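You operate a simulated robot arm through the tools that you are given. There is no shell and no other tool. Be economical: measure what you need, move in short steps, check, and stop when the job is done.

The job below is to be done with a simulated robot arm. You get a single attempt, and the scene is never put back.

TASK
Open the right trough lid, put the orange template on the top of the right lid and shut the lid again. Then fetch the template from the top of the pine bench and set it on the top of the paper-covered bench. Then take the green peg and leave it on top of the beige extra-long wooden block on the top of the paper-covered bench. The order counts.

It is judged by the outcome, as a careful person would: the job done as asked, and still so three seconds after it is handed in. It fails if anything else is knocked over, pushed out of place, dropped, spilled or broken. A push-on lid holds only when it is set on centred and level and pressed home; a screw cap is set on level and turned clockwise until tight.

THE ROBOT
A 7-joint arm with a vacuum gripper on a trunk, on a base that drives. Base frame: it is fixed to the floor where the robot stands at the start and does not move with it; the origin is under the middle of the robot, x ahead of it, y to its left, z up. Units: mm, degrees, N and s.
Its first joint turns from -166.0 to 166.0 degrees. Places, roughly: extra-long wooden block (23x6x4 cm) [-2800, -1900, 900]; green peg (4x4x6 cm) [-2600, -4500, 900]; orange template [-3750, -1250, 1000]; right trough lid [600, 200, 900]; template [-2250, -4250, 1000]; top of the paper-covered bench [-3400, -1700, 900]; top of the right lid [600, 300, 900]. Payload 1.06 kg.
Tool frame: the origin (TCP) lies in the middle of the cups' lips, and z points out of the cups. The gripper has 1 cup of 24 mm across, covering 24 by 24 mm (tool x, y); the bellows give 8 mm. With the vacuum on, a cup seals on a smooth face that it is pressed against (1 to 4 N); it does not hold porous or soft things. The pull reaches 23 N.
Orientation is told as [roll, pitch, yaw] about the base's x, y, z axes, in that order, counted from this pose: with the cups facing straight down, the tool's x points along the base's -x, its y along +y and its z along -z.

THE INTERFACE
- The arm moves only by the tool apply_moves. Its argument "targets" is a list of rows, each a list of 3 entries, a list of its own where there are three numbers: the shift along the tool's x, y, z in mm, then the turn, a rotation vector about the tool's x, y, z in degrees, then the vacuum: 1 switches it on, -1 off. In form: [[[tx, ty, tz], [wx, wy, wz], suction], ...]. A call has 1 to 12 rows; each row shifts and turns the commanded pose from where the row before left it, along the tool's axes as they then stand. Rows are played at 5 a second. More than 50 mm and 8.6 degrees between two rows, or a gripper value outside its range, and nothing of the call is played. A pose out of reach is approached as far as the arm can. The call stops where the force on the tool passes 40 N (or 10 N more than at its start, if that is more) or the arm is blocked; 0.2 s more then pass. The pull builds up within a second once a cup has sealed. Time passes only in rows, and 0.2 s behind the last, so rows that do not move give it time. The reply holds the time, the measured pose of the TCP, the force on the tool along the base axes and the pull of the vacuum, in the units named above and with some noise, with the torque about the TCP (base axes, N m) and any sound that the robot's microphone picked up.
- Cameras (640 x 400 px; columns grow to the right, rows downward): "scene" is now at [174.7, 217.8, 1463.1]; the picture's right is [0.12, -0.99, 0.00], its down [-0.80, -0.10, -0.60] and it looks along [0.59, 0.07, -0.80] (base axes); focal length 251 px, centre (320, 200). "wrist" rides on the gripper at [78, 19, -96] in the tool frame; the picture's right is [-0.24, 0.97, 0.00], its down [-0.71, -0.17, -0.68] and it looks along [-0.67, -0.16, 0.73] (tool axes); focal length 243 px, centre (320, 200). There is no depth. A picture from a camera that has moved, and an enlarged one, comes with that camera's place and axes in the base frame and with its lens.
- get_image(camera): a new picture of that camera. No time passes.
- base_move(legs): drives the robot by 1 to 6 legs, each [ahead, left, turn to the left] in mm, mm and degrees, along the robot's own axes; the way and the turn of a leg run together, so that a leg with both is an arc; at most 1500 mm and 180 degrees a leg. The arm and the cameras ride along, it lands a little off, and it stops where it bumps. It gives what a move gives.
- turn_head(pan, tilt): turns the head with the scene camera to pan (to the left, within 120 degrees either way) and tilt (down, from -29 to 69), counted from straight ahead of the robot. It gives what a move gives.
- enlarge(camera, box): a new picture of the part [left, top, right, bottom] of that camera's present view, enlarged. No time passes.
- sign_off(): hands the job in; it is judged then, once.

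Go step by step. Nothing tells you exact positions but the pictures and the camera data: compare them with the known pose of the tool, close in by small moves and look again before you grip or let go. The budget is 165 turns and 128 pictures, counting those below and the enlarged ones. Unless the task says otherwise, let go and move clear before handing in.

The tools are called after ">>>" by a JSON object that holds its "api" and its "payload". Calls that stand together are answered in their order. apply_moves: Moves the arm, as the interface text tells. Its arguments: {"type":"object","properties":{"targets":{"type":"array","items":{"type":"array"}}},"required":["targets"]} The other tools are called the same way: base_move (legs) drives the base; turn_head (pan, tilt) turns the head that bears the scene camera; get_image (camera) takes a picture; enlarge (camera, box) takes an enlarged picture of a part of a camera's view; sign_off () hands the job in.

At the start:

```text
time: 0.0
tcp_pos: [381.4, 339.6, 1167.0]
tool_rot: [0.0, -0.2, 0.0]
force: [0.2, 0.4, 0.2]
torque: [-0.01, 0.02, 0.01]
pull: 0.0
robot x, y, heading: [-1.6, -2.5, -0.2]
head pan, tilt: [7.0, 53.4]
```

scene: 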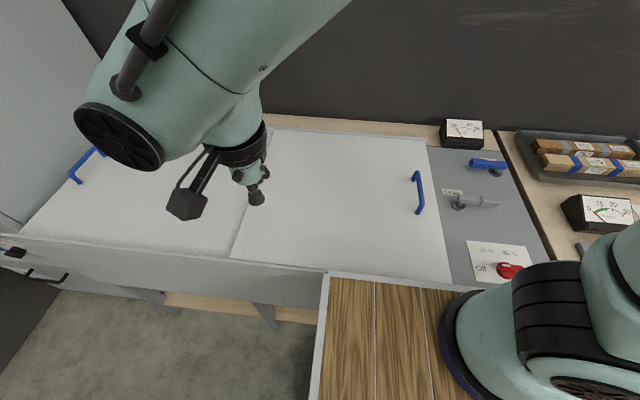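
wrist: 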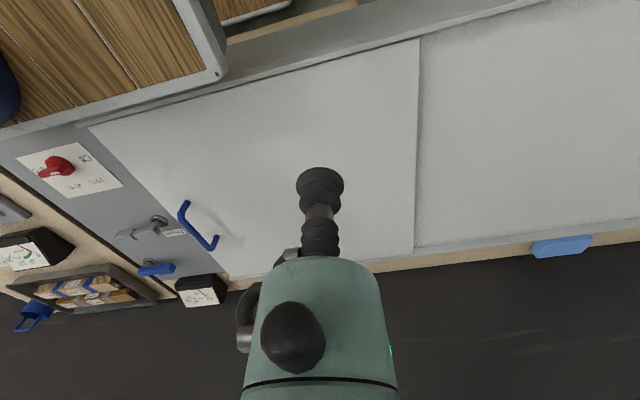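

I see two white lids on a trough, each with a blue handle at its outer end. I take the right lid to span about x 390–890, y -65–470. I'll look closer to see how it opens.

>>> {"api": "enlarge", "payload": {"camera": "scene", "box": [220, 100, 540, 300]}}

>>> {"api": "enlarge", "payload": {"camera": "wrist", "box": [320, 0, 640, 280]}}

>>> {"api": "turn_head", "payload": {"pan": 40, "tilt": 45}}

>>> {"api": "get_image", "payload": {"camera": "scene"}}

```text
2.00 times, centred on (380, 200) of scene
camera zoom: at [174.7, 217.8, 1463.1], right [0.12, -0.99, 0.0], down [-0.8, -0.1, -0.6], along [0.59, 0.07, -0.8], focal length 502 px, centre (200, 200)
```

zoom: 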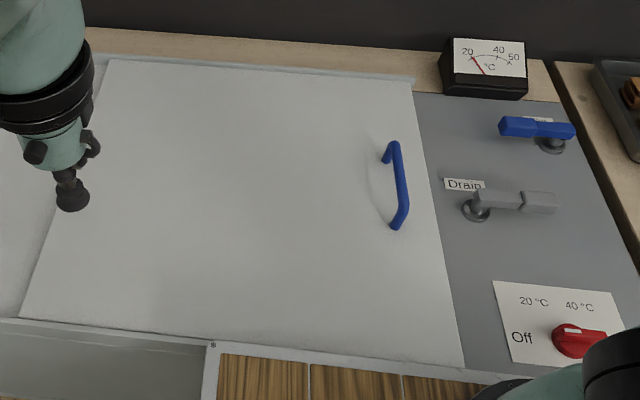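

```text
1.43 times, centred on (480, 140) of wrist
camera zoom: at [304.8, 358.4, 1260.6], right [0.24, 0.97, 0.0], down [0.71, -0.17, 0.69], along [0.67, -0.16, -0.73], focal length 347 px, centre (91, 286)
```

zoom: 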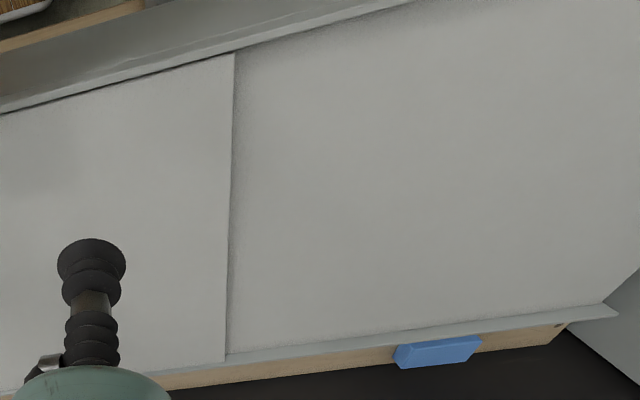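

```text
time: 1.0
tcp_pos: [382.3, 338.6, 1164.7]
tool_rot: [0.0, -0.1, 0.0]
force: [-0.2, -0.7, 0.4]
torque: [-0.01, 0.01, -0.03]
pull: 0.2
robot x, y, heading: [0.3, 0.2, 0.0]
head pan, tilt: [40.0, 45.0]
```

```text
123 pictures are left
camera scene: at [163.8, 261.0, 1474.4], right [0.64, -0.77, 0.0], down [-0.54, -0.45, -0.71], along [0.54, 0.45, -0.71], focal length 251 px, centre (320, 200)
```

scene: 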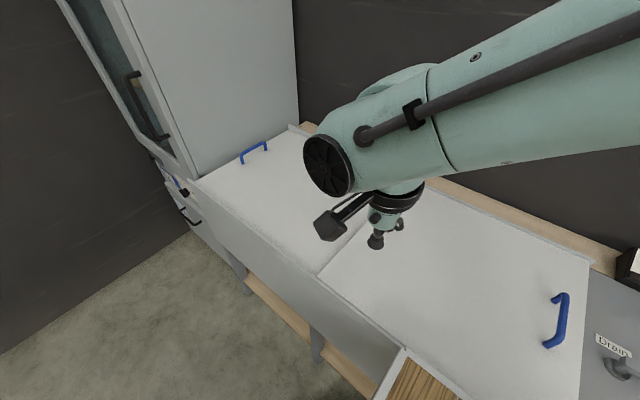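

The lids look like sliding panels: the right one rides on the upper track and overlaps the left one, so it opens towards +y. I'll bring the cup over the right lid near the handle.

>>> {"api": "apply_moves", "payload": {"targets": [[[-28, -26, 22], [0, 0, 0], -1], [[-28, -26, 22], [0, 0, 0], -1], [[-28, -26, 22], [0, 0, 0], -1], [[-28, -26, 22], [0, 0, 0], -1], [[-28, -26, 22], [0, 0, 0], -1], [[-28, -26, 22], [0, 0, 0], -1], [[-28, -26, 22], [0, 0, 0], -1], [[-28, -26, 22], [0, 0, 0], -1], [[-28, -26, 22], [0, 0, 0], -1]]}}

>>> {"api": "get_image", "payload": {"camera": "wrist"}}

```text
time: 3.0
tcp_pos: [635.7, 105.7, 966.5]
tool_rot: [0.0, -0.1, 0.1]
force: [0.0, 0.7, -0.6]
torque: [-0.05, -0.02, 0.02]
pull: 0.0
robot x, y, heading: [2.0, 0.6, 0.1]
head pan, tilt: [40.0, 45.0]
```

```text
122 pictures are left
camera wrist: at [556.9, 124.9, 1062.6], right [0.23, 0.97, 0.0], down [0.71, -0.17, 0.69], along [0.67, -0.16, -0.73], focal length 243 px, centre (320, 200)
```

wrist: 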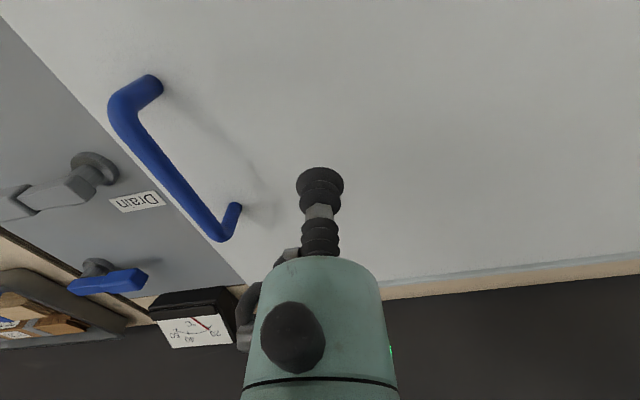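

The cup is over the lid beside the handle. I'll lower it gently to find the surface.

>>> {"api": "apply_moves", "payload": {"targets": [[[0, 0, 25], [0, 0, 0], -1], [[0, 0, 15], [0, 0, 0], -1], [[0, 0, 8], [0, 0, 0], 1], [[0, 0, 4], [0, 0, 0], 1], [[0, 0, 0], [0, 0, 0], 1]]}}

>>> {"api": "get_image", "payload": {"camera": "wrist"}}

```text
time: 4.2
tcp_pos: [634.2, 105.5, 914.0]
tool_rot: [0.1, -0.1, 0.1]
force: [-0.9, 0.4, -0.6]
torque: [0.0, 0.01, 0.01]
pull: 0.1
robot x, y, heading: [4.5, 3.7, -0.0]
head pan, tilt: [40.0, 45.0]
```

```text
121 pictures are left
camera wrist: at [556.9, 124.1, 1010.7], right [0.24, 0.97, 0.0], down [0.71, -0.17, 0.69], along [0.67, -0.16, -0.73], focal length 243 px, centre (320, 200)
```

wrist: 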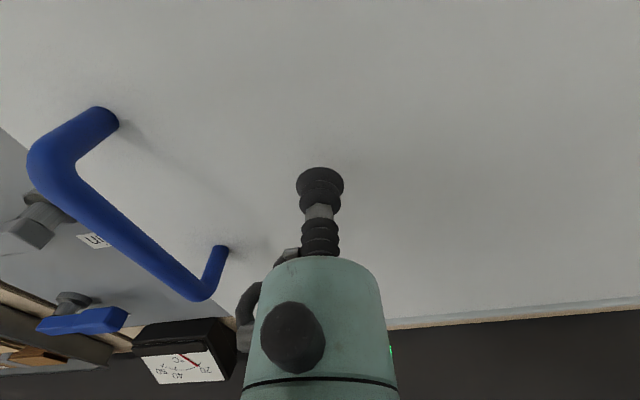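

No contact yet; I'll step down further in small steps.

>>> {"api": "apply_moves", "payload": {"targets": [[[0, 0, 5], [0, 0, 0], 1], [[0, 0, 4], [0, 0, 0], 1], [[0, 0, 0], [0, 0, 0], 1]]}}

```text
time: 5.0
tcp_pos: [633.8, 104.8, 905.1]
tool_rot: [0.0, 0.0, 0.0]
force: [-0.5, 0.0, -0.3]
torque: [0.03, -0.05, 0.0]
pull: 0.0
robot x, y, heading: [-1.6, -2.0, -0.2]
head pan, tilt: [40.0, 45.0]
```

>>> {"api": "apply_moves", "payload": {"targets": [[[0, 0, 4], [0, 0, 0], 1], [[0, 0, 0], [0, 0, 0], 1], [[0, 0, 0], [0, 0, 0], 1]]}}

>>> {"api": "get_image", "payload": {"camera": "wrist"}}

```text
time: 5.8
tcp_pos: [634.1, 104.7, 902.8]
tool_rot: [0.0, -0.1, 0.0]
force: [-0.1, 1.7, 0.3]
torque: [0.02, 0.01, -0.01]
pull: 0.1
robot x, y, heading: [1.8, 2.6, 0.1]
head pan, tilt: [40.0, 45.0]
```

```text
120 pictures are left
camera wrist: at [556.7, 124.6, 997.6], right [0.24, 0.97, 0.0], down [0.71, -0.17, 0.69], along [0.67, -0.16, -0.73], focal length 243 px, centre (320, 200)
```

wrist: 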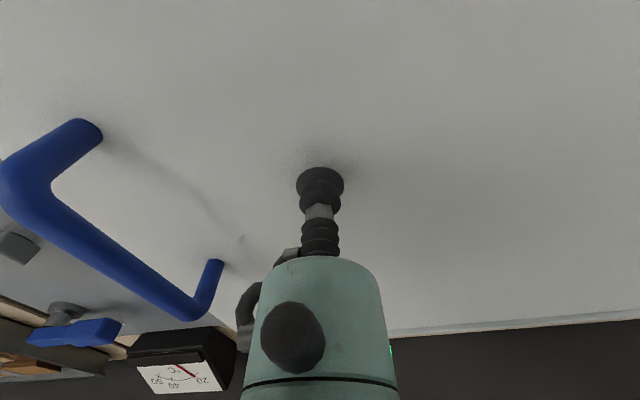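

>>> {"api": "apply_moves", "payload": {"targets": [[[0, 0, 3], [0, 0, 0], 1], [[0, 0, 2], [0, 0, 0], 1], [[0, 0, 0], [0, 0, 0], 1], [[0, 0, 0], [0, 0, 0], 1]]}}

```text
time: 6.8
tcp_pos: [635.4, 105.3, 897.8]
tool_rot: [0.0, -0.1, 0.1]
force: [0.8, -0.9, 0.2]
torque: [0.0, -0.01, -0.01]
pull: 0.1
robot x, y, heading: [0.6, -0.7, 0.0]
head pan, tilt: [40.0, 45.0]
```

>>> {"api": "apply_moves", "payload": {"targets": [[[0, 0, 3], [0, 0, 0], 1], [[0, 0, 2], [0, 0, 0], 1], [[0, 0, 0], [0, 0, 0], 1], [[0, 0, 0], [0, 0, 0], 1]]}}

>>> {"api": "get_image", "payload": {"camera": "wrist"}}

```text
time: 7.8
tcp_pos: [635.0, 105.2, 890.6]
tool_rot: [-0.1, 0.0, 0.0]
force: [-0.6, 0.5, -22.8]
torque: [0.03, 0.0, -0.01]
pull: 22.5
robot x, y, heading: [-1.2, 0.1, 0.0]
head pan, tilt: [40.0, 45.0]
```

```text
119 pictures are left
camera wrist: at [557.4, 124.2, 987.0], right [0.24, 0.97, 0.0], down [0.71, -0.17, 0.68], along [0.67, -0.16, -0.73], focal length 243 px, centre (320, 200)
```

wrist: 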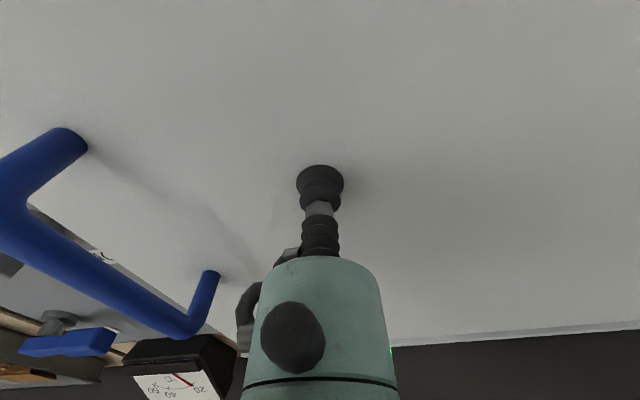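

The cup is sealed on the lid (top about z 891). I'll slide it towards +y slowly.

>>> {"api": "apply_moves", "payload": {"targets": [[[0, 5, 0], [0, 0, 0], 1], [[0, 10, 0], [0, 0, 0], 1], [[0, 10, 0], [0, 0, 0], 1], [[0, 10, 0], [0, 0, 0], 1]]}}

>>> {"api": "get_image", "payload": {"camera": "wrist"}}

```text
time: 8.8
tcp_pos: [637.1, 141.0, 889.4]
tool_rot: [0.1, -0.1, 0.0]
force: [0.0, -1.0, -22.9]
torque: [-0.02, 0.01, 0.0]
pull: 22.9
robot x, y, heading: [0.2, 2.0, -0.1]
head pan, tilt: [40.0, 45.0]
```

```text
118 pictures are left
camera wrist: at [558.5, 159.5, 986.8], right [0.24, 0.97, 0.0], down [0.71, -0.17, 0.69], along [0.67, -0.16, -0.73], focal length 243 px, centre (320, 200)
```

wrist: 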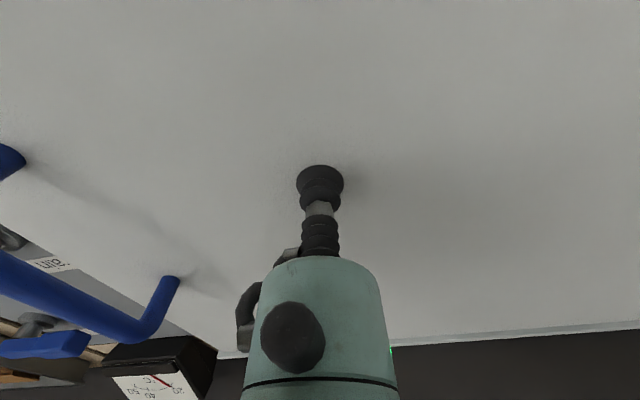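

The handle stayed behind: the cup slipped along the lid without moving it. I'll release, rise and instead push the handle from its outer side.

>>> {"api": "apply_moves", "payload": {"targets": [[[0, 0, 0], [0, 0, 0], -1], [[0, 0, 0], [0, 0, 0], -1], [[0, 0, 0], [0, 0, 0], -1], [[0, 0, -15], [0, 0, 0], -1], [[0, 0, -40], [0, 0, 0], -1], [[0, 0, -40], [0, 0, 0], -1], [[-4, -45, 0], [0, 0, 0], -1], [[-4, -45, 0], [0, 0, 0], -1], [[-4, -45, 0], [0, 0, 0], -1], [[-4, -45, 0], [0, 0, 0], -1]]}}

>>> {"api": "get_image", "payload": {"camera": "wrist"}}

>>> {"api": "turn_head", "payload": {"pan": 0, "tilt": 50}}

>>> {"api": "get_image", "payload": {"camera": "scene"}}

```text
time: 11.0
tcp_pos: [650.6, -39.0, 988.8]
tool_rot: [0.1, -0.1, 0.1]
force: [0.0, -0.3, 0.6]
torque: [0.01, 0.01, -0.03]
pull: 0.0
robot x, y, heading: [-2.4, 3.3, 0.1]
head pan, tilt: [40.0, 45.0]
```

```text
117 pictures are left
camera wrist: at [572.5, -19.5, 1083.9], right [0.23, 0.97, 0.0], down [0.71, -0.17, 0.69], along [0.67, -0.16, -0.73], focal length 243 px, centre (320, 200)
```

wrist: 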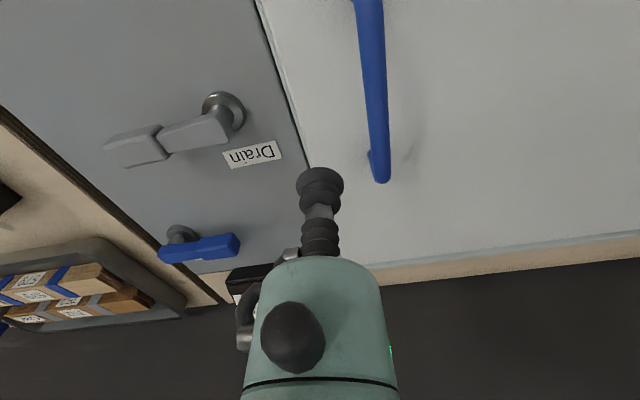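

```text
time: 12.1
tcp_pos: [649.6, -39.1, 989.3]
tool_rot: [0.0, -0.1, 0.0]
force: [1.1, 0.0, 1.0]
torque: [0.0, 0.0, 0.01]
pull: 0.0
robot x, y, heading: [3.2, 0.2, -0.2]
head pan, tilt: [0.0, 50.0]
```

```text
116 pictures are left
camera scene: at [178.5, 208.8, 1467.6], right [0.0, -1.0, 0.0], down [-0.77, 0.0, -0.64], along [0.64, 0.0, -0.77], focal length 251 px, centre (320, 200)
```

scene: 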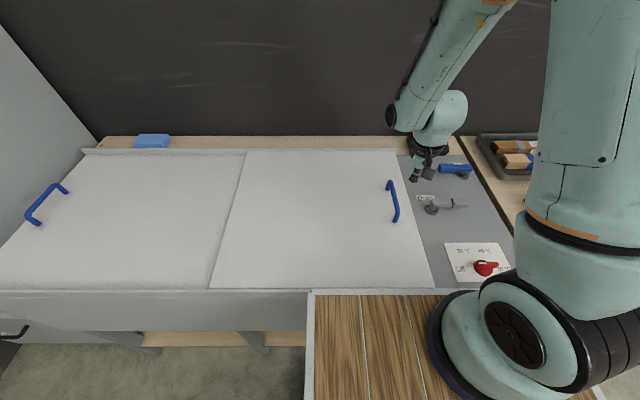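

The handle bar runs from x≈580 to 700 at y≈0. I'll lower the cup outside it at x≈640, y≈-39 and push towards +y.

>>> {"api": "apply_moves", "payload": {"targets": [[[10, -3, 45], [0, 0, 0], -1], [[0, 0, 35], [0, 0, 0], -1], [[0, 0, 10], [0, 0, 0], -1]]}}

>>> {"api": "get_image", "payload": {"camera": "wrist"}}

```text
time: 12.8
tcp_pos: [639.9, -43.2, 896.6]
tool_rot: [0.0, 0.0, -0.1]
force: [-0.1, 0.4, -0.9]
torque: [-0.03, 0.01, 0.03]
pull: 0.0
robot x, y, heading: [-4.0, -1.5, -0.1]
head pan, tilt: [0.0, 50.0]
```

```text
115 pictures are left
camera wrist: at [562.0, -22.3, 992.6], right [0.24, 0.97, 0.0], down [0.71, -0.17, 0.69], along [0.67, -0.16, -0.73], focal length 243 px, centre (320, 200)
```

wrist: 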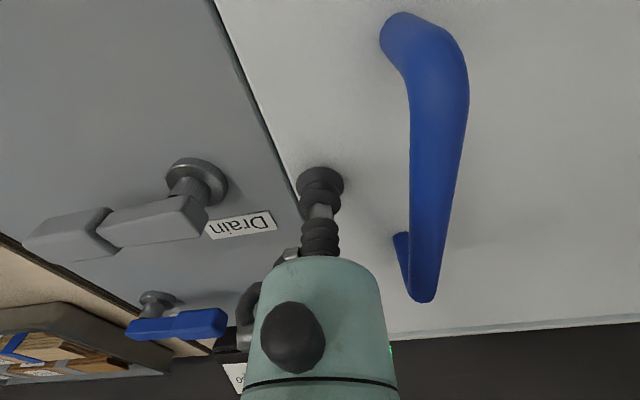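

>>> {"api": "apply_moves", "payload": {"targets": [[[0, 15, 0], [0, 0, 0], -1], [[0, 10, 0], [0, 0, 0], -1], [[0, 10, 0], [0, 0, 0], -1], [[0, 10, 0], [0, 0, 0], -1], [[0, 10, 0], [0, 0, 0], -1]]}}

>>> {"api": "get_image", "payload": {"camera": "wrist"}}

```text
time: 14.1
tcp_pos: [641.4, 13.5, 897.4]
tool_rot: [0.0, 0.0, 0.0]
force: [0.4, -2.0, 0.8]
torque: [0.11, 0.04, -0.03]
pull: 0.0
robot x, y, heading: [-2.2, 2.6, 0.1]
head pan, tilt: [0.0, 50.0]
```

```text
114 pictures are left
camera wrist: at [563.4, 32.4, 993.0], right [0.24, 0.97, 0.0], down [0.71, -0.17, 0.69], along [0.67, -0.16, -0.73], focal length 243 px, centre (320, 200)
```

wrist: 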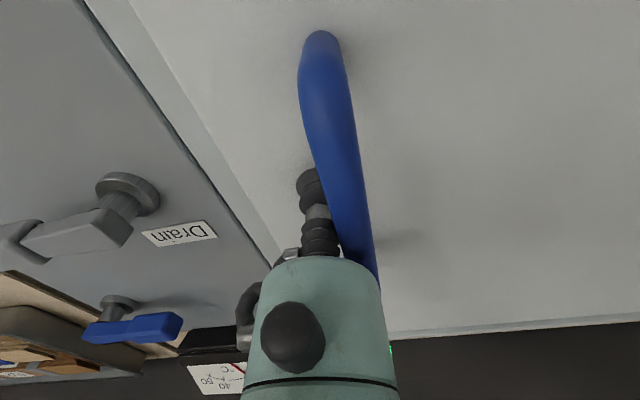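

The lid is sliding easily with about 2 N. I'll keep pushing.

>>> {"api": "apply_moves", "payload": {"targets": [[[0, 15, 0], [0, 0, 0], -1], [[0, 20, 0], [0, 0, 0], -1], [[0, 20, 0], [0, 0, 0], -1], [[0, 20, 0], [0, 0, 0], -1], [[0, 20, 0], [0, 0, 0], -1], [[0, 20, 0], [0, 0, 0], -1], [[0, 20, 0], [0, 0, 0], -1], [[0, 20, 0], [0, 0, 0], -1], [[0, 20, 0], [0, 0, 0], -1], [[0, 20, 0], [0, 0, 0], -1]]}}

>>> {"api": "get_image", "payload": {"camera": "scene"}}

```text
time: 16.2
tcp_pos: [639.9, 208.2, 897.0]
tool_rot: [-0.1, 0.0, -0.1]
force: [1.0, -0.8, -0.5]
torque: [-0.01, -0.03, 0.0]
pull: 0.0
robot x, y, heading: [1.4, -0.1, -0.1]
head pan, tilt: [0.0, 50.0]
```

```text
113 pictures are left
camera scene: at [178.6, 208.7, 1467.6], right [0.0, -1.0, 0.0], down [-0.77, 0.0, -0.64], along [0.64, 0.0, -0.77], focal length 251 px, centre (320, 200)
```

scene: 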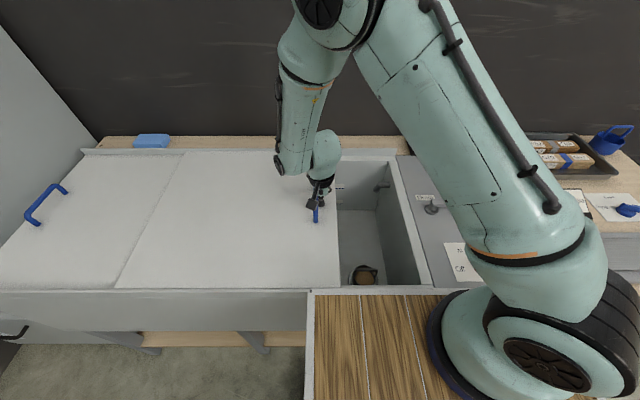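

The lid is about 40% open and a trough with something inside shows. I'll continue sliding to about y=420.

>>> {"api": "apply_moves", "payload": {"targets": [[[0, 20, 0], [0, 0, 0], -1], [[0, 20, 0], [0, 0, 0], -1], [[0, 20, 0], [0, 0, 0], -1], [[0, 20, 0], [0, 0, 0], -1], [[0, 20, 0], [0, 0, 0], -1], [[0, 20, 0], [0, 0, 0], -1], [[0, 20, 0], [0, 0, 0], -1], [[0, 20, 0], [0, 0, 0], -1], [[0, 20, 0], [0, 0, 0], -1], [[0, 15, 0], [0, 0, 0], -1], [[0, 10, 0], [0, 0, 0], -1], [[0, 5, 0], [0, 0, 0], -1]]}}

>>> {"api": "get_image", "payload": {"camera": "scene"}}

```text
time: 18.9
tcp_pos: [640.7, 417.4, 896.8]
tool_rot: [0.0, 0.0, 0.0]
force: [-0.3, -1.7, -1.0]
torque: [0.09, -0.03, 0.0]
pull: 0.1
robot x, y, heading: [2.3, -2.0, -0.1]
head pan, tilt: [0.0, 50.0]
```

```text
112 pictures are left
camera scene: at [178.5, 208.8, 1467.6], right [0.0, -1.0, 0.0], down [-0.77, 0.0, -0.64], along [0.64, 0.0, -0.77], focal length 251 px, centre (320, 200)
```

scene: 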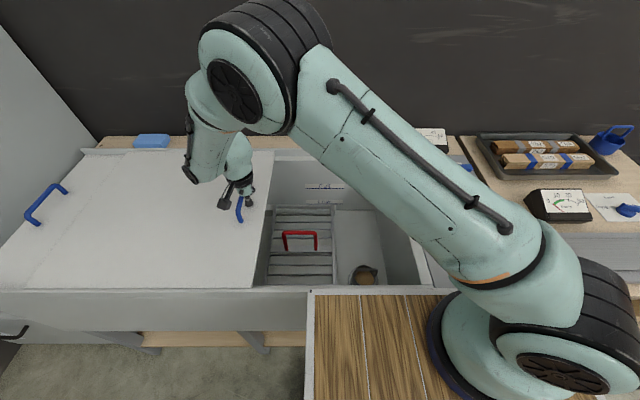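

The lid is well open. I'll push another 40 mm, then back off and rise.

>>> {"api": "apply_moves", "payload": {"targets": [[[0, 15, 0], [0, 0, 0], -1], [[0, 15, 0], [0, 0, 0], -1], [[0, 10, 0], [0, 0, 0], -1], [[0, 0, 0], [0, 0, 0], -1], [[0, -20, 0], [0, 0, 0], -1], [[0, -20, 0], [0, 0, 0], -1], [[0, 0, -40], [0, 0, 0], -1], [[0, 0, -45], [0, 0, 0], -1], [[0, 0, -45], [0, 0, 0], -1], [[0, 0, -45], [0, 0, 0], -1]]}}

>>> {"api": "get_image", "payload": {"camera": "scene"}}

```text
time: 21.1
tcp_pos: [642.3, 415.4, 1073.1]
tool_rot: [0.1, 0.0, 0.0]
force: [-0.5, 0.0, -0.5]
torque: [0.0, -0.01, -0.03]
pull: 0.0
robot x, y, heading: [1.6, -2.1, -0.3]
head pan, tilt: [0.0, 50.0]
```

```text
111 pictures are left
camera scene: at [178.7, 209.1, 1467.5], right [0.0, -1.0, 0.0], down [-0.77, 0.0, -0.64], along [0.64, 0.0, -0.77], focal length 251 px, centre (320, 200)
```

scene: 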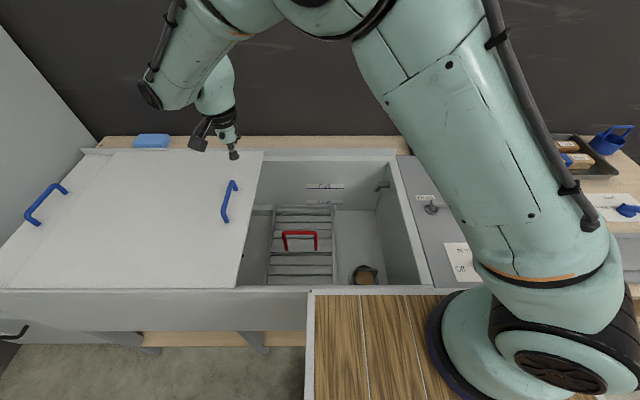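

The lid is open. Next I retract the arm to a travel pose and look around to find the benches.

>>> {"api": "apply_moves", "payload": {"targets": [[[35, -10, -20], [0, 0, 0], -1], [[35, -10, -20], [0, 0, 0], -1], [[35, -10, -20], [0, 0, 0], -1], [[35, -10, -20], [0, 0, 0], -1], [[35, -10, -10], [0, 0, 0], -1], [[35, -10, -10], [0, 0, 0], -1], [[35, -10, -10], [0, 0, 0], -1], [[20, -10, -10], [0, 0, 0], -1]]}}

>>> {"api": "turn_head", "payload": {"pan": 115, "tilt": 15}}

>>> {"api": "get_image", "payload": {"camera": "scene"}}

>>> {"api": "turn_head", "payload": {"pan": -115, "tilt": 15}}

>>> {"api": "get_image", "payload": {"camera": "scene"}}

```text
time: 22.9
tcp_pos: [377.6, 336.5, 1191.6]
tool_rot: [0.1, -0.1, 0.0]
force: [0.2, 0.6, -0.5]
torque: [0.01, 0.0, 0.02]
pull: 0.1
robot x, y, heading: [-0.1, 0.3, 0.0]
head pan, tilt: [0.0, 50.0]
```

```text
time: 24.8
tcp_pos: [377.4, 336.3, 1191.5]
tool_rot: [0.0, -0.1, 0.0]
force: [0.6, 0.5, 0.0]
torque: [-0.02, 0.02, -0.01]
pull: 0.0
robot x, y, heading: [-3.7, 1.2, 0.1]
head pan, tilt: [115.0, 15.0]
```

```text
110 pictures are left
camera scene: at [62.0, 293.5, 1521.3], right [0.91, 0.42, 0.0], down [0.11, -0.23, -0.97], along [-0.41, 0.88, -0.26], focal length 251 px, centre (320, 200)
```

scene: 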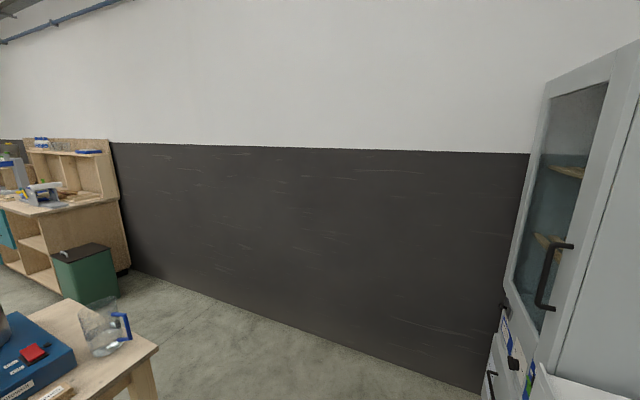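

```text
time: 28.1
tcp_pos: [378.1, 335.6, 1192.5]
tool_rot: [0.0, -0.2, -0.1]
force: [-0.2, -0.5, 0.7]
torque: [-0.01, 0.01, 0.0]
pull: 0.0
robot x, y, heading: [-1.2, -1.1, -0.1]
head pan, tilt: [-115.0, 15.0]
```

```text
109 pictures are left
camera scene: at [62.0, 124.2, 1521.3], right [-0.91, 0.42, 0.0], down [0.11, 0.23, -0.97], along [-0.41, -0.88, -0.26], focal length 251 px, centre (320, 200)
```

scene: 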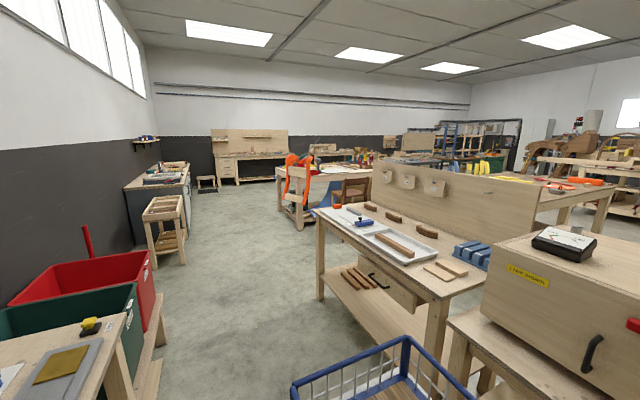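

This is a large workshop. I'll look down on both sides to see the free floor near the robot.

>>> {"api": "turn_head", "payload": {"pan": -120, "tilt": 42}}

>>> {"api": "get_image", "payload": {"camera": "scene"}}

>>> {"api": "turn_head", "payload": {"pan": 120, "tilt": 42}}

>>> {"api": "get_image", "payload": {"camera": "scene"}}

```text
time: 29.0
tcp_pos: [378.1, 336.2, 1191.4]
tool_rot: [0.0, -0.2, -0.1]
force: [-0.1, 0.1, -0.6]
torque: [0.01, -0.01, 0.01]
pull: 0.1
robot x, y, heading: [-4.0, -4.1, 0.0]
head pan, tilt: [-120.0, 42.0]
```

```text
108 pictures are left
camera scene: at [59.7, 136.4, 1478.9], right [-0.87, 0.5, 0.0], down [0.33, 0.58, -0.74], along [-0.37, -0.64, -0.67], focal length 251 px, centre (320, 200)
```

scene: 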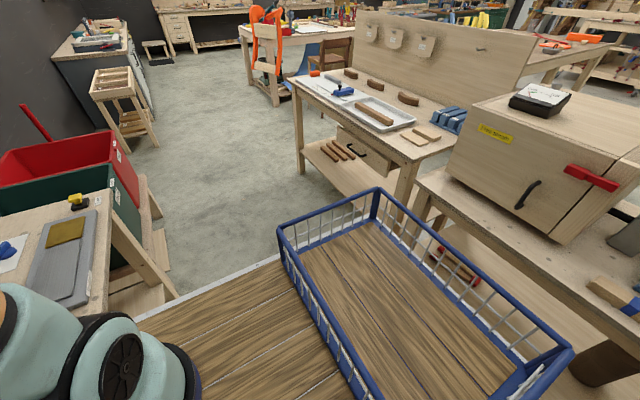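

```text
time: 32.4
tcp_pos: [377.5, 335.3, 1191.5]
tool_rot: [-0.1, -0.2, 0.1]
force: [0.1, 0.6, -0.8]
torque: [0.0, 0.0, 0.06]
pull: 0.1
robot x, y, heading: [1.4, 1.7, -0.3]
head pan, tilt: [120.0, 42.0]
```

```text
107 pictures are left
camera scene: at [59.7, 281.3, 1478.8], right [0.87, 0.5, 0.0], down [0.33, -0.58, -0.74], along [-0.37, 0.64, -0.67], focal length 251 px, centre (320, 200)
```

scene: 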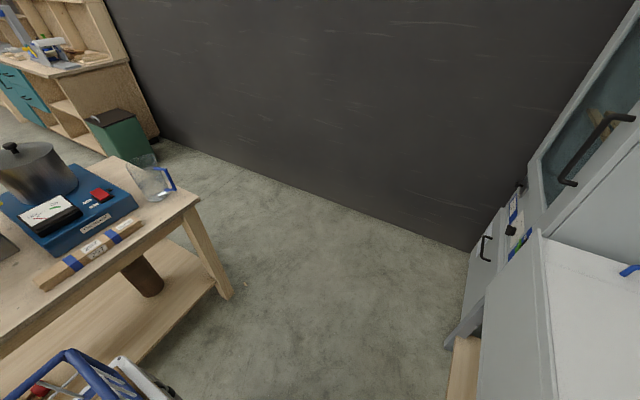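

The robot's deck seems to span about x -380–385, y -280–220, with tables behind at x≈-700 and a free aisle towards -y. The pine bench and the paper-covered bench lie off to the -y and -x side. I'll back off a little and turn right to face along the aisle.

>>> {"api": "base_move", "payload": {"legs": [[-140, 0, 0], [0, 0, -90]]}}

>>> {"api": "turn_head", "payload": {"pan": 0, "tilt": 25}}

>>> {"api": "get_image", "payload": {"camera": "scene"}}

```text
time: 37.5
tcp_pos: [197.8, -379.0, 1192.1]
tool_rot: [0.0, -0.2, -90.2]
force: [0.0, -0.4, -0.5]
torque: [0.01, 0.05, 0.01]
pull: 0.1
robot x, y, heading: [-141.2, -2.0, -90.4]
head pan, tilt: [120.0, 42.0]
```

```text
time: 39.5
tcp_pos: [196.7, -377.5, 1191.3]
tool_rot: [-0.1, 0.0, -90.2]
force: [0.2, 0.0, -0.4]
torque: [-0.02, 0.0, -0.01]
pull: 0.1
robot x, y, heading: [-138.4, -0.8, -90.2]
head pan, tilt: [0.0, 25.0]
```

```text
106 pictures are left
camera scene: at [72.2, -194.0, 1505.0], right [-1.0, 0.0, 0.0], down [0.0, 0.42, -0.91], along [0.0, -0.91, -0.42], focal length 251 px, centre (320, 200)
```

scene: 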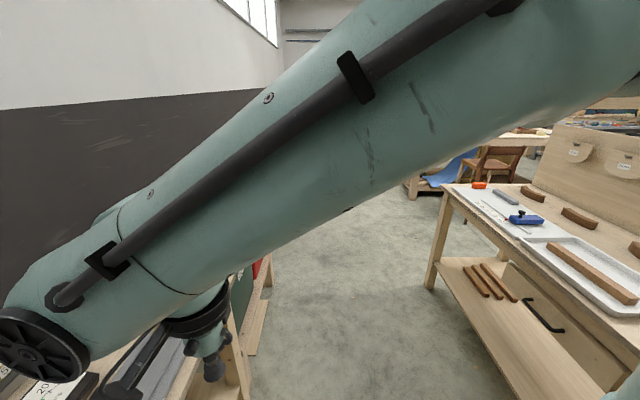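

The aisle ahead looks clear (left obstacles from x≈390, bench at x≈-850 on the right). I'll drive ahead 1300 mm and look again.

>>> {"api": "base_move", "payload": {"legs": [[1300, 60, 0]]}}

>>> {"api": "turn_head", "payload": {"pan": -35, "tilt": 22}}

>>> {"api": "get_image", "payload": {"camera": "scene"}}

```text
time: 46.1
tcp_pos: [201.3, -1700.1, 1190.2]
tool_rot: [0.0, -0.2, -93.0]
force: [-0.5, -0.2, -0.1]
torque: [0.0, -0.01, -0.01]
pull: 0.0
robot x, y, heading: [-115.1, -1303.7, -92.9]
head pan, tilt: [0.0, 25.0]
```

```text
time: 47.1
tcp_pos: [201.4, -1700.4, 1192.1]
tool_rot: [0.0, -0.2, -93.0]
force: [-0.4, -1.2, -0.3]
torque: [0.0, 0.01, 0.0]
pull: 0.1
robot x, y, heading: [-117.9, -1306.2, -93.1]
head pan, tilt: [-35.0, 22.0]
```

```text
105 pictures are left
camera scene: at [34.5, -1490.3, 1509.9], right [-0.79, 0.61, 0.0], down [0.23, 0.3, -0.93], along [-0.57, -0.73, -0.37], focal length 251 px, centre (320, 200)
```

scene: 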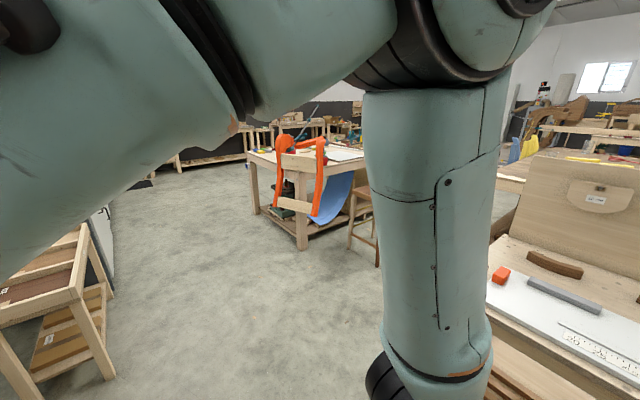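

Still clear. I'll go another 900 mm and turn to the right to look down the room towards -x.

>>> {"api": "base_move", "payload": {"legs": [[950, 0, 0], [0, 0, -87]]}}

>>> {"api": "turn_head", "payload": {"pan": 30, "tilt": 20}}

>>> {"api": "get_image", "payload": {"camera": "scene"}}

>>> {"api": "turn_head", "payload": {"pan": -20, "tilt": 20}}

>>> {"api": "get_image", "payload": {"camera": "scene"}}

```text
time: 55.7
tcp_pos: [-540.3, -2578.9, 1191.7]
tool_rot: [0.0, -0.2, 179.7]
force: [0.0, 0.1, -0.6]
torque: [0.0, -0.03, -0.01]
pull: 0.0
robot x, y, heading: [-160.8, -2245.1, 179.9]
head pan, tilt: [-35.0, 22.0]
```

```text
time: 57.1
tcp_pos: [-539.9, -2577.6, 1191.6]
tool_rot: [0.0, -0.1, 179.7]
force: [-0.2, -0.8, -1.2]
torque: [-0.01, 0.0, 0.02]
pull: 0.0
robot x, y, heading: [-162.0, -2242.7, 179.7]
head pan, tilt: [30.0, 20.0]
```

```text
104 pictures are left
camera scene: at [-341.4, -2501.3, 1513.1], right [-0.49, 0.87, 0.0], down [0.3, 0.17, -0.94], along [-0.82, -0.46, -0.34], focal length 251 px, centre (320, 200)
```

scene: 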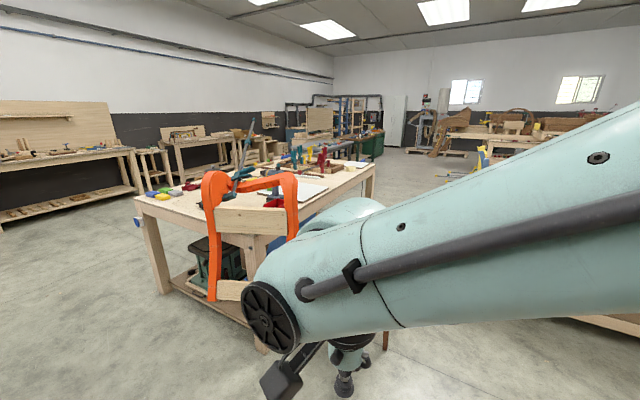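

```text
time: 58.3
tcp_pos: [-540.1, -2578.6, 1191.7]
tool_rot: [-0.1, 0.0, 179.7]
force: [0.0, 0.0, -0.7]
torque: [0.0, -0.04, 0.03]
pull: 0.1
robot x, y, heading: [-159.1, -2246.1, 179.7]
head pan, tilt: [-20.0, 20.0]
```

```text
103 pictures are left
camera scene: at [-347.8, -2423.0, 1513.1], right [0.35, 0.94, 0.0], down [0.32, -0.12, -0.94], along [-0.88, 0.33, -0.34], focal length 251 px, centre (320, 200)
```

scene: 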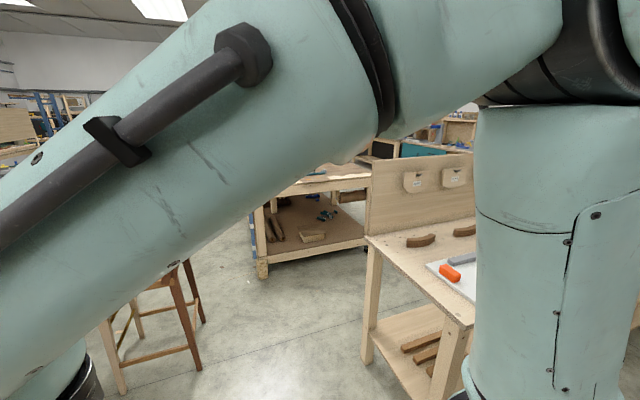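

The paper-covered bench seems to start at about x -2500, y -2250, and a stool stands near [-1850,-2950]. I'll drive ahead 1000 mm and look again.

>>> {"api": "base_move", "payload": {"legs": [[1000, 0, 0]]}}

>>> {"api": "turn_head", "payload": {"pan": -70, "tilt": 20}}

>>> {"api": "get_image", "payload": {"camera": "scene"}}

>>> {"api": "get_image", "payload": {"camera": "wrist"}}

>>> {"api": "turn_head", "payload": {"pan": 0, "tilt": 30}}

>>> {"api": "get_image", "payload": {"camera": "scene"}}

```text
time: 63.5
tcp_pos: [-1543.0, -2585.8, 1191.5]
tool_rot: [0.0, -0.2, -179.6]
force: [0.7, -0.6, -0.4]
torque: [-0.03, 0.01, -0.01]
pull: 0.1
robot x, y, heading: [-1166.5, -2247.1, -179.4]
head pan, tilt: [-20.0, 20.0]
```

```text
time: 64.7
tcp_pos: [-1542.2, -2586.9, 1192.8]
tool_rot: [0.0, -0.2, -179.4]
force: [0.2, -0.3, -0.8]
torque: [0.0, 0.03, 0.02]
pull: 0.1
robot x, y, heading: [-1168.7, -2243.2, -179.6]
head pan, tilt: [-70.0, 20.0]
```

```text
102 pictures are left
camera scene: at [-1297.2, -2371.5, 1513.1], right [0.94, 0.35, 0.0], down [0.12, -0.32, -0.94], along [-0.33, 0.88, -0.34], focal length 251 px, centre (320, 200)
```

scene: 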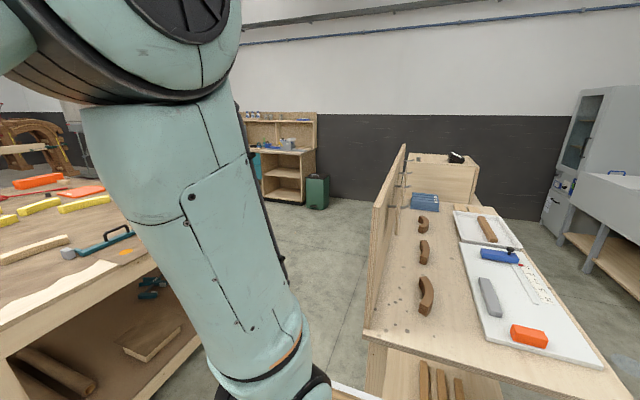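

```text
101 pictures are left
camera wrist: at [-1463.2, -2603.9, 1287.4], right [-0.23, -0.97, 0.0], down [-0.71, 0.16, 0.69], along [-0.67, 0.15, -0.73], focal length 243 px, centre (320, 200)
```

wrist: 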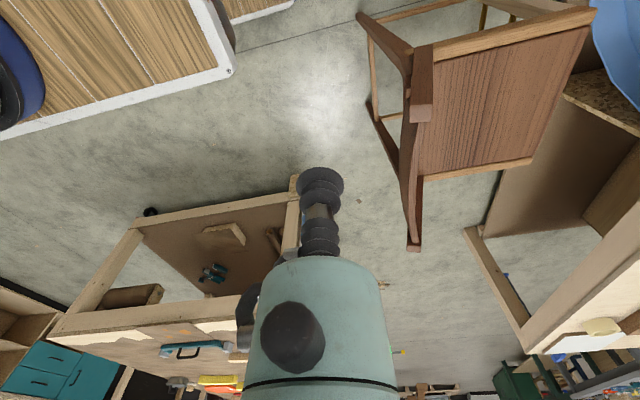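

```text
time: 66.1
tcp_pos: [-1542.8, -2586.0, 1192.4]
tool_rot: [0.0, -0.1, -179.5]
force: [-0.8, -0.3, 0.1]
torque: [0.01, -0.01, 0.0]
pull: 0.1
robot x, y, heading: [-1169.5, -2247.1, -179.2]
head pan, tilt: [0.0, 30.0]
```

```text
100 pictures are left
camera scene: at [-1354.9, -2459.5, 1497.1], right [-0.01, 1.0, 0.0], down [0.5, 0.0, -0.87], along [-0.87, -0.01, -0.5], focal length 251 px, centre (320, 200)
```

scene: 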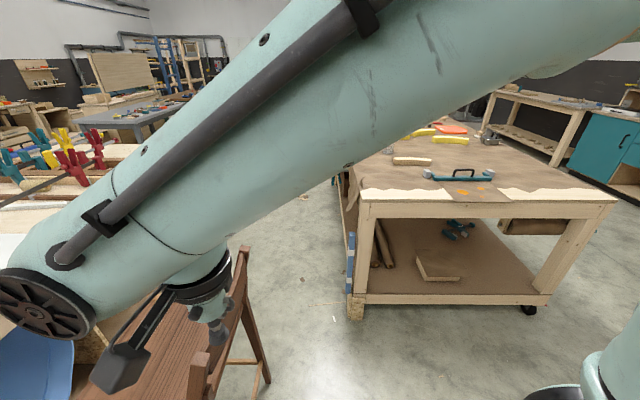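

The brown paper-covered bench spans x from -2425 westwards and y from -2277 to -1034, and the orange template shows near [-3780,-1250], close to its north edge. I'll go round via the corridor at x≈-1900 to the north side.

>>> {"api": "base_move", "payload": {"legs": [[720, 0, 0], [0, 0, -90]]}}

>>> {"api": "turn_head", "payload": {"pan": 25, "tilt": 30}}

>>> {"api": "get_image", "payload": {"camera": "scene"}}

```text
time: 73.8
tcp_pos: [-2228.5, -1885.2, 1191.8]
tool_rot: [0.0, -0.1, 91.5]
force: [0.9, 0.4, 0.0]
torque: [0.0, 0.0, -0.01]
pull: 0.1
robot x, y, heading: [-1881.7, -2257.2, 91.2]
head pan, tilt: [0.0, 30.0]
```

```text
time: 74.7
tcp_pos: [-2228.5, -1886.5, 1191.9]
tool_rot: [-0.1, -0.1, 91.4]
force: [0.0, -0.9, 0.5]
torque: [-0.01, 0.02, 0.0]
pull: 0.0
robot x, y, heading: [-1888.1, -2253.5, 91.4]
head pan, tilt: [25.0, 30.0]
```

```text
99 pictures are left
camera scene: at [-2134.2, -2080.9, 1497.1], right [0.9, 0.44, 0.0], down [0.22, -0.45, -0.87], along [-0.38, 0.78, -0.5], focal length 251 px, centre (320, 200)
```

scene: 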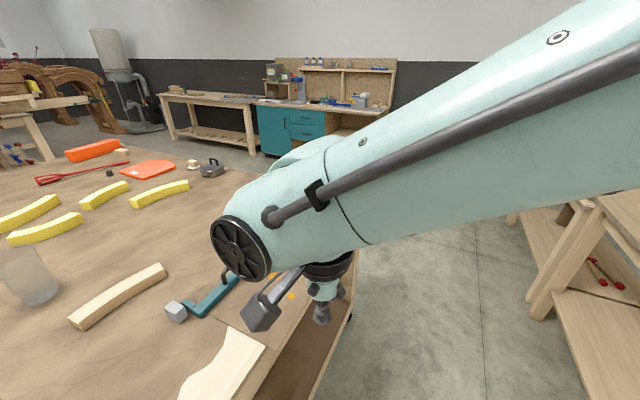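

The route north and west looks clear. I'll drive to the north side of the paper bench, level with the orange template.

>>> {"api": "base_move", "payload": {"legs": [[950, 0, 0], [950, 0, 0], [0, 0, 88.5], [900, 0, 0]]}}

>>> {"api": "turn_head", "payload": {"pan": 45, "tilt": 25}}

>>> {"api": "get_image", "payload": {"camera": "scene"}}

```text
time: 92.4
tcp_pos: [-3208.9, -802.3, 1191.6]
tool_rot: [0.0, -0.2, -176.0]
force: [0.3, -0.2, -0.2]
torque: [-0.02, -0.04, 0.02]
pull: 0.0
robot x, y, heading: [-2857.7, -440.7, -175.8]
head pan, tilt: [25.0, 30.0]
```

```text
time: 93.2
tcp_pos: [-3209.6, -802.5, 1192.9]
tool_rot: [0.0, -0.2, -175.9]
force: [0.4, -0.3, -0.2]
torque: [0.0, -0.01, 0.01]
pull: 0.1
robot x, y, heading: [-2856.5, -440.3, -176.0]
head pan, tilt: [45.0, 25.0]
```

```text
98 pictures are left
camera scene: at [-3000.5, -727.2, 1505.0], right [-0.76, 0.65, 0.0], down [0.28, 0.32, -0.91], along [-0.59, -0.69, -0.42], focal length 251 px, centre (320, 200)
```

scene: 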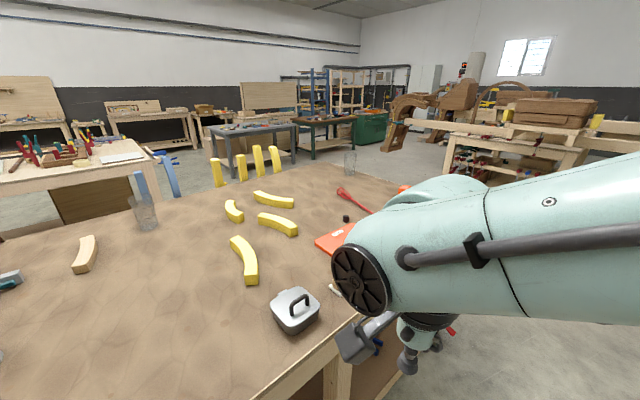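

>>> {"api": "base_move", "payload": {"legs": [[500, -60, 0]]}}

>>> {"api": "turn_head", "payload": {"pan": 0, "tilt": 45}}

>>> {"api": "get_image", "payload": {"camera": "scene"}}

>>> {"api": "get_image", "payload": {"camera": "wrist"}}

```text
time: 96.1
tcp_pos: [-3710.1, -775.0, 1190.4]
tool_rot: [0.1, -0.1, -176.1]
force: [0.2, 0.1, 0.0]
torque: [0.02, 0.03, -0.03]
pull: 0.0
robot x, y, heading: [-3355.6, -413.3, -176.0]
head pan, tilt: [45.0, 25.0]
```

```text
time: 97.2
tcp_pos: [-3710.2, -773.8, 1190.7]
tool_rot: [-0.1, -0.1, -176.0]
force: [0.6, 0.5, -0.4]
torque: [0.01, 0.01, 0.01]
pull: 0.0
robot x, y, heading: [-3354.6, -411.4, -175.8]
head pan, tilt: [0.0, 45.0]
```

```text
97 pictures are left
camera scene: at [-3521.3, -636.8, 1474.5], right [-0.07, 1.0, 0.0], down [0.71, 0.05, -0.71], along [-0.71, -0.05, -0.71], focal length 251 px, centre (320, 200)
```

scene: 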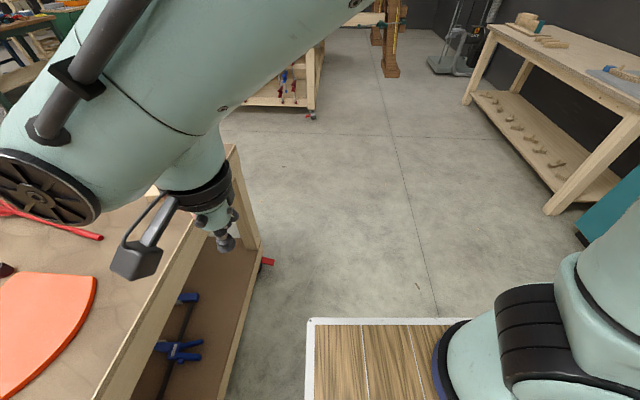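

```text
96 pictures are left
camera wrist: at [-3629.9, -787.9, 1287.4], right [-0.17, -0.99, 0.0], down [-0.72, 0.12, 0.69], along [-0.68, 0.12, -0.73], focal length 243 px, centre (320, 200)
```

wrist: 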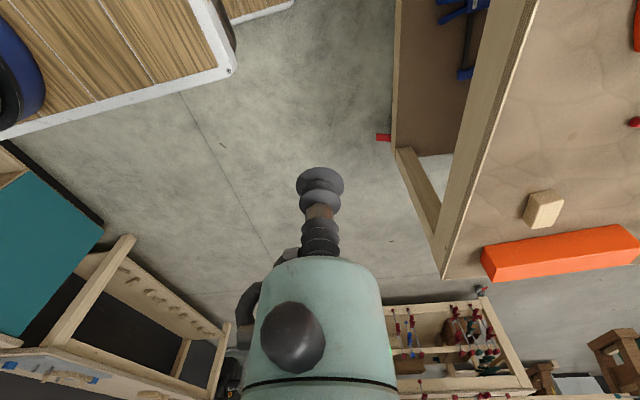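

The floor is clear. I'll continue west 370 mm and turn left to face the bench.

>>> {"api": "base_move", "payload": {"legs": [[370, -30, 0], [0, 0, 86]]}}

>>> {"api": "turn_head", "payload": {"pan": -5, "tilt": 45}}

>>> {"api": "get_image", "payload": {"camera": "scene"}}

>>> {"api": "get_image", "payload": {"camera": "wrist"}}

```text
time: 103.2
tcp_pos: [-3395.5, -794.5, 1191.7]
tool_rot: [0.1, 0.0, -91.4]
force: [-1.3, -0.1, -0.2]
torque: [-0.01, -0.04, 0.01]
pull: 0.0
robot x, y, heading: [-3721.2, -407.8, -91.5]
head pan, tilt: [0.0, 45.0]
```

```text
time: 103.8
tcp_pos: [-3394.7, -794.5, 1190.7]
tool_rot: [0.0, 0.0, -91.4]
force: [0.1, -0.2, -0.5]
torque: [0.0, -0.03, -0.02]
pull: 0.1
robot x, y, heading: [-3720.4, -412.3, -91.4]
head pan, tilt: [-5.0, 45.0]
```

```text
95 pictures are left
camera scene: at [-3522.1, -596.8, 1474.5], right [-0.99, 0.11, 0.0], down [0.08, 0.7, -0.71], along [-0.08, -0.7, -0.71], focal length 251 px, centre (320, 200)
```

scene: 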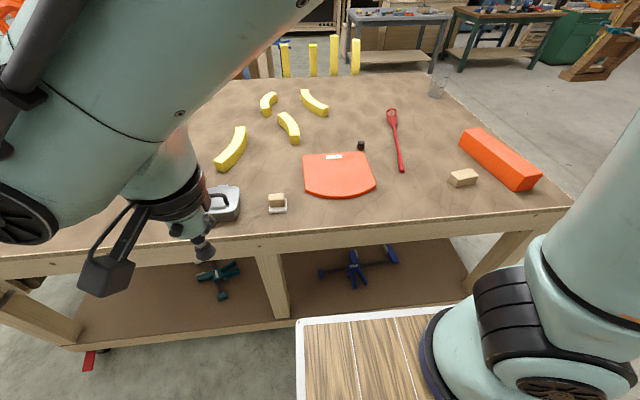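

```text
94 pictures are left
camera wrist: at [-3373.8, -717.0, 1287.5], right [0.97, -0.26, 0.0], down [-0.19, -0.7, 0.69], along [-0.18, -0.66, -0.73], focal length 243 px, centre (320, 200)
```

wrist: 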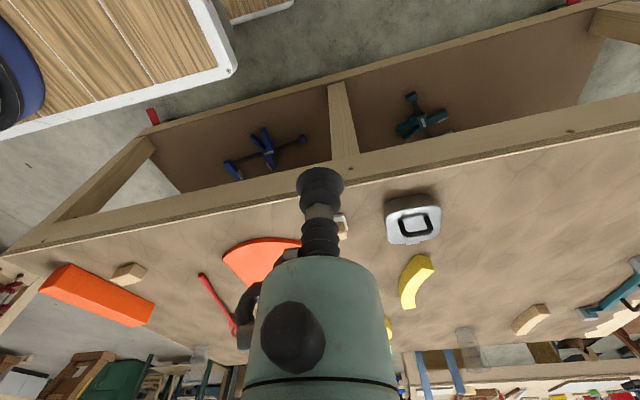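

I see the orange template at about [-3660,-1260]. I'll drive closer by 190 mm and inspect the template.

>>> {"api": "base_move", "payload": {"legs": [[190, 0, 1.4]]}}

>>> {"api": "enlarge", "payload": {"camera": "scene", "box": [220, 100, 460, 250]}}

```text
time: 105.4
tcp_pos: [-3386.6, -979.4, 1191.4]
tool_rot: [-0.1, -0.1, -89.8]
force: [0.4, 0.5, -0.6]
torque: [0.02, 0.01, 0.01]
pull: 0.0
robot x, y, heading: [-3724.5, -601.3, -89.9]
head pan, tilt: [-5.0, 45.0]
```

```text
2.67 times, centred on (340, 175) of scene
camera zoom: at [-3519.6, -784.9, 1474.4], right [-1.0, 0.09, 0.0], down [0.06, 0.7, -0.71], along [-0.06, -0.7, -0.71], focal length 670 px, centre (267, 267)
```

zoom: 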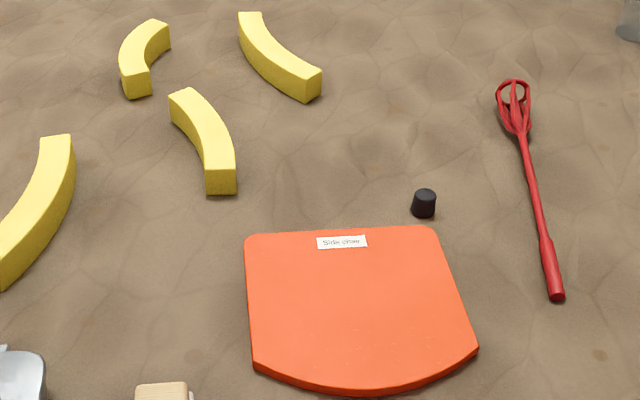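

The template spans about x -3785..-3543, y -1393..-1158, with its centre near [-3662,-1283]. I'll move the cup above the centre.

>>> {"api": "apply_moves", "payload": {"targets": [[[-30, -27.5, 22], [0, 0, 0], -1], [[-30, -27.5, 22], [0, 0, 0], -1], [[-30, -27.5, 22], [0, 0, 0], -1], [[-30, -27.5, 22], [0, 0, 0], -1], [[-30, -27.5, 22], [0, 0, 0], -1], [[-30, -27.5, 22], [0, 0, 0], -1], [[-30, -27.5, 22], [0, 0, 0], -1], [[-30, -27.5, 22], [0, 0, 0], -1], [[-30, -27.5, 22], [0, 0, 0], -1], [[-30, -27.5, 22], [0, 0, 0], -1]]}}

>>> {"api": "get_image", "payload": {"camera": "wrist"}}

>>> {"api": "get_image", "payload": {"camera": "scene"}}

```text
time: 107.6
tcp_pos: [-3663.2, -1280.5, 973.4]
tool_rot: [-0.1, 0.0, -89.8]
force: [-0.1, 0.8, 0.1]
torque: [-0.03, 0.03, -0.02]
pull: 0.0
robot x, y, heading: [-3727.1, -603.7, -90.0]
head pan, tilt: [-5.0, 45.0]
```

```text
92 pictures are left
camera wrist: at [-3643.7, -1201.2, 1068.5], right [0.97, -0.23, 0.0], down [-0.17, -0.71, 0.69], along [-0.16, -0.67, -0.73], focal length 243 px, centre (320, 200)
```

wrist: 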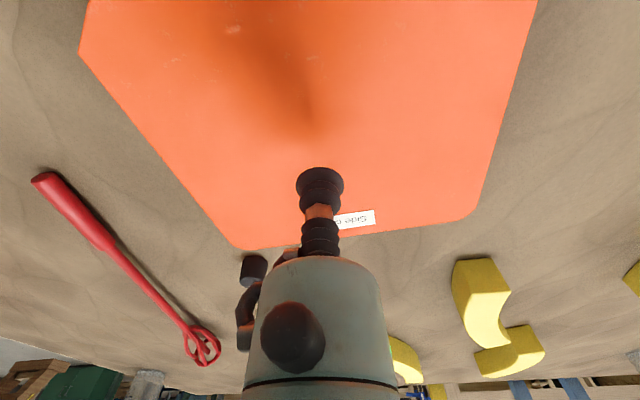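

```text
91 pictures are left
camera scene: at [-3519.3, -784.2, 1474.5], right [-1.0, 0.09, 0.0], down [0.06, 0.7, -0.71], along [-0.06, -0.7, -0.71], focal length 251 px, centre (320, 200)
```

scene: 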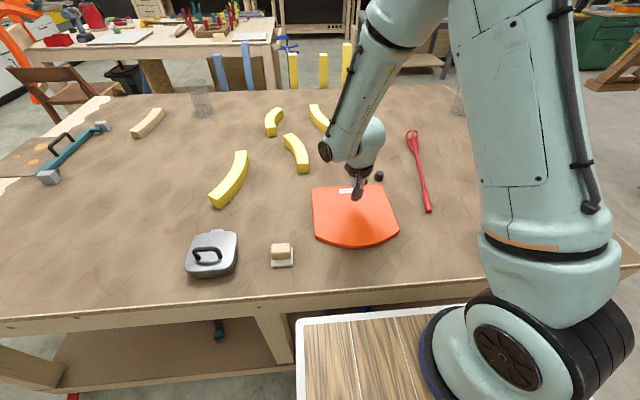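

The cup is above the template's middle. I'll descend with the vacuum on.

>>> {"api": "apply_moves", "payload": {"targets": [[[0, 0, 25], [0, 0, 0], 1], [[0, 0, 12], [0, 0, 0], 1], [[0, 0, 6], [0, 0, 0], 1], [[0, 0, 4], [0, 0, 0], 1], [[0, 0, 4], [0, 0, 0], 1], [[0, 0, 0], [0, 0, 0], 1]]}}

```text
time: 109.0
tcp_pos: [-3663.5, -1279.6, 921.5]
tool_rot: [0.0, -0.1, -89.9]
force: [-0.1, -0.1, 0.3]
torque: [-0.01, 0.01, -0.01]
pull: 0.1
robot x, y, heading: [-3723.4, -602.6, -90.0]
head pan, tilt: [-5.0, 45.0]
```

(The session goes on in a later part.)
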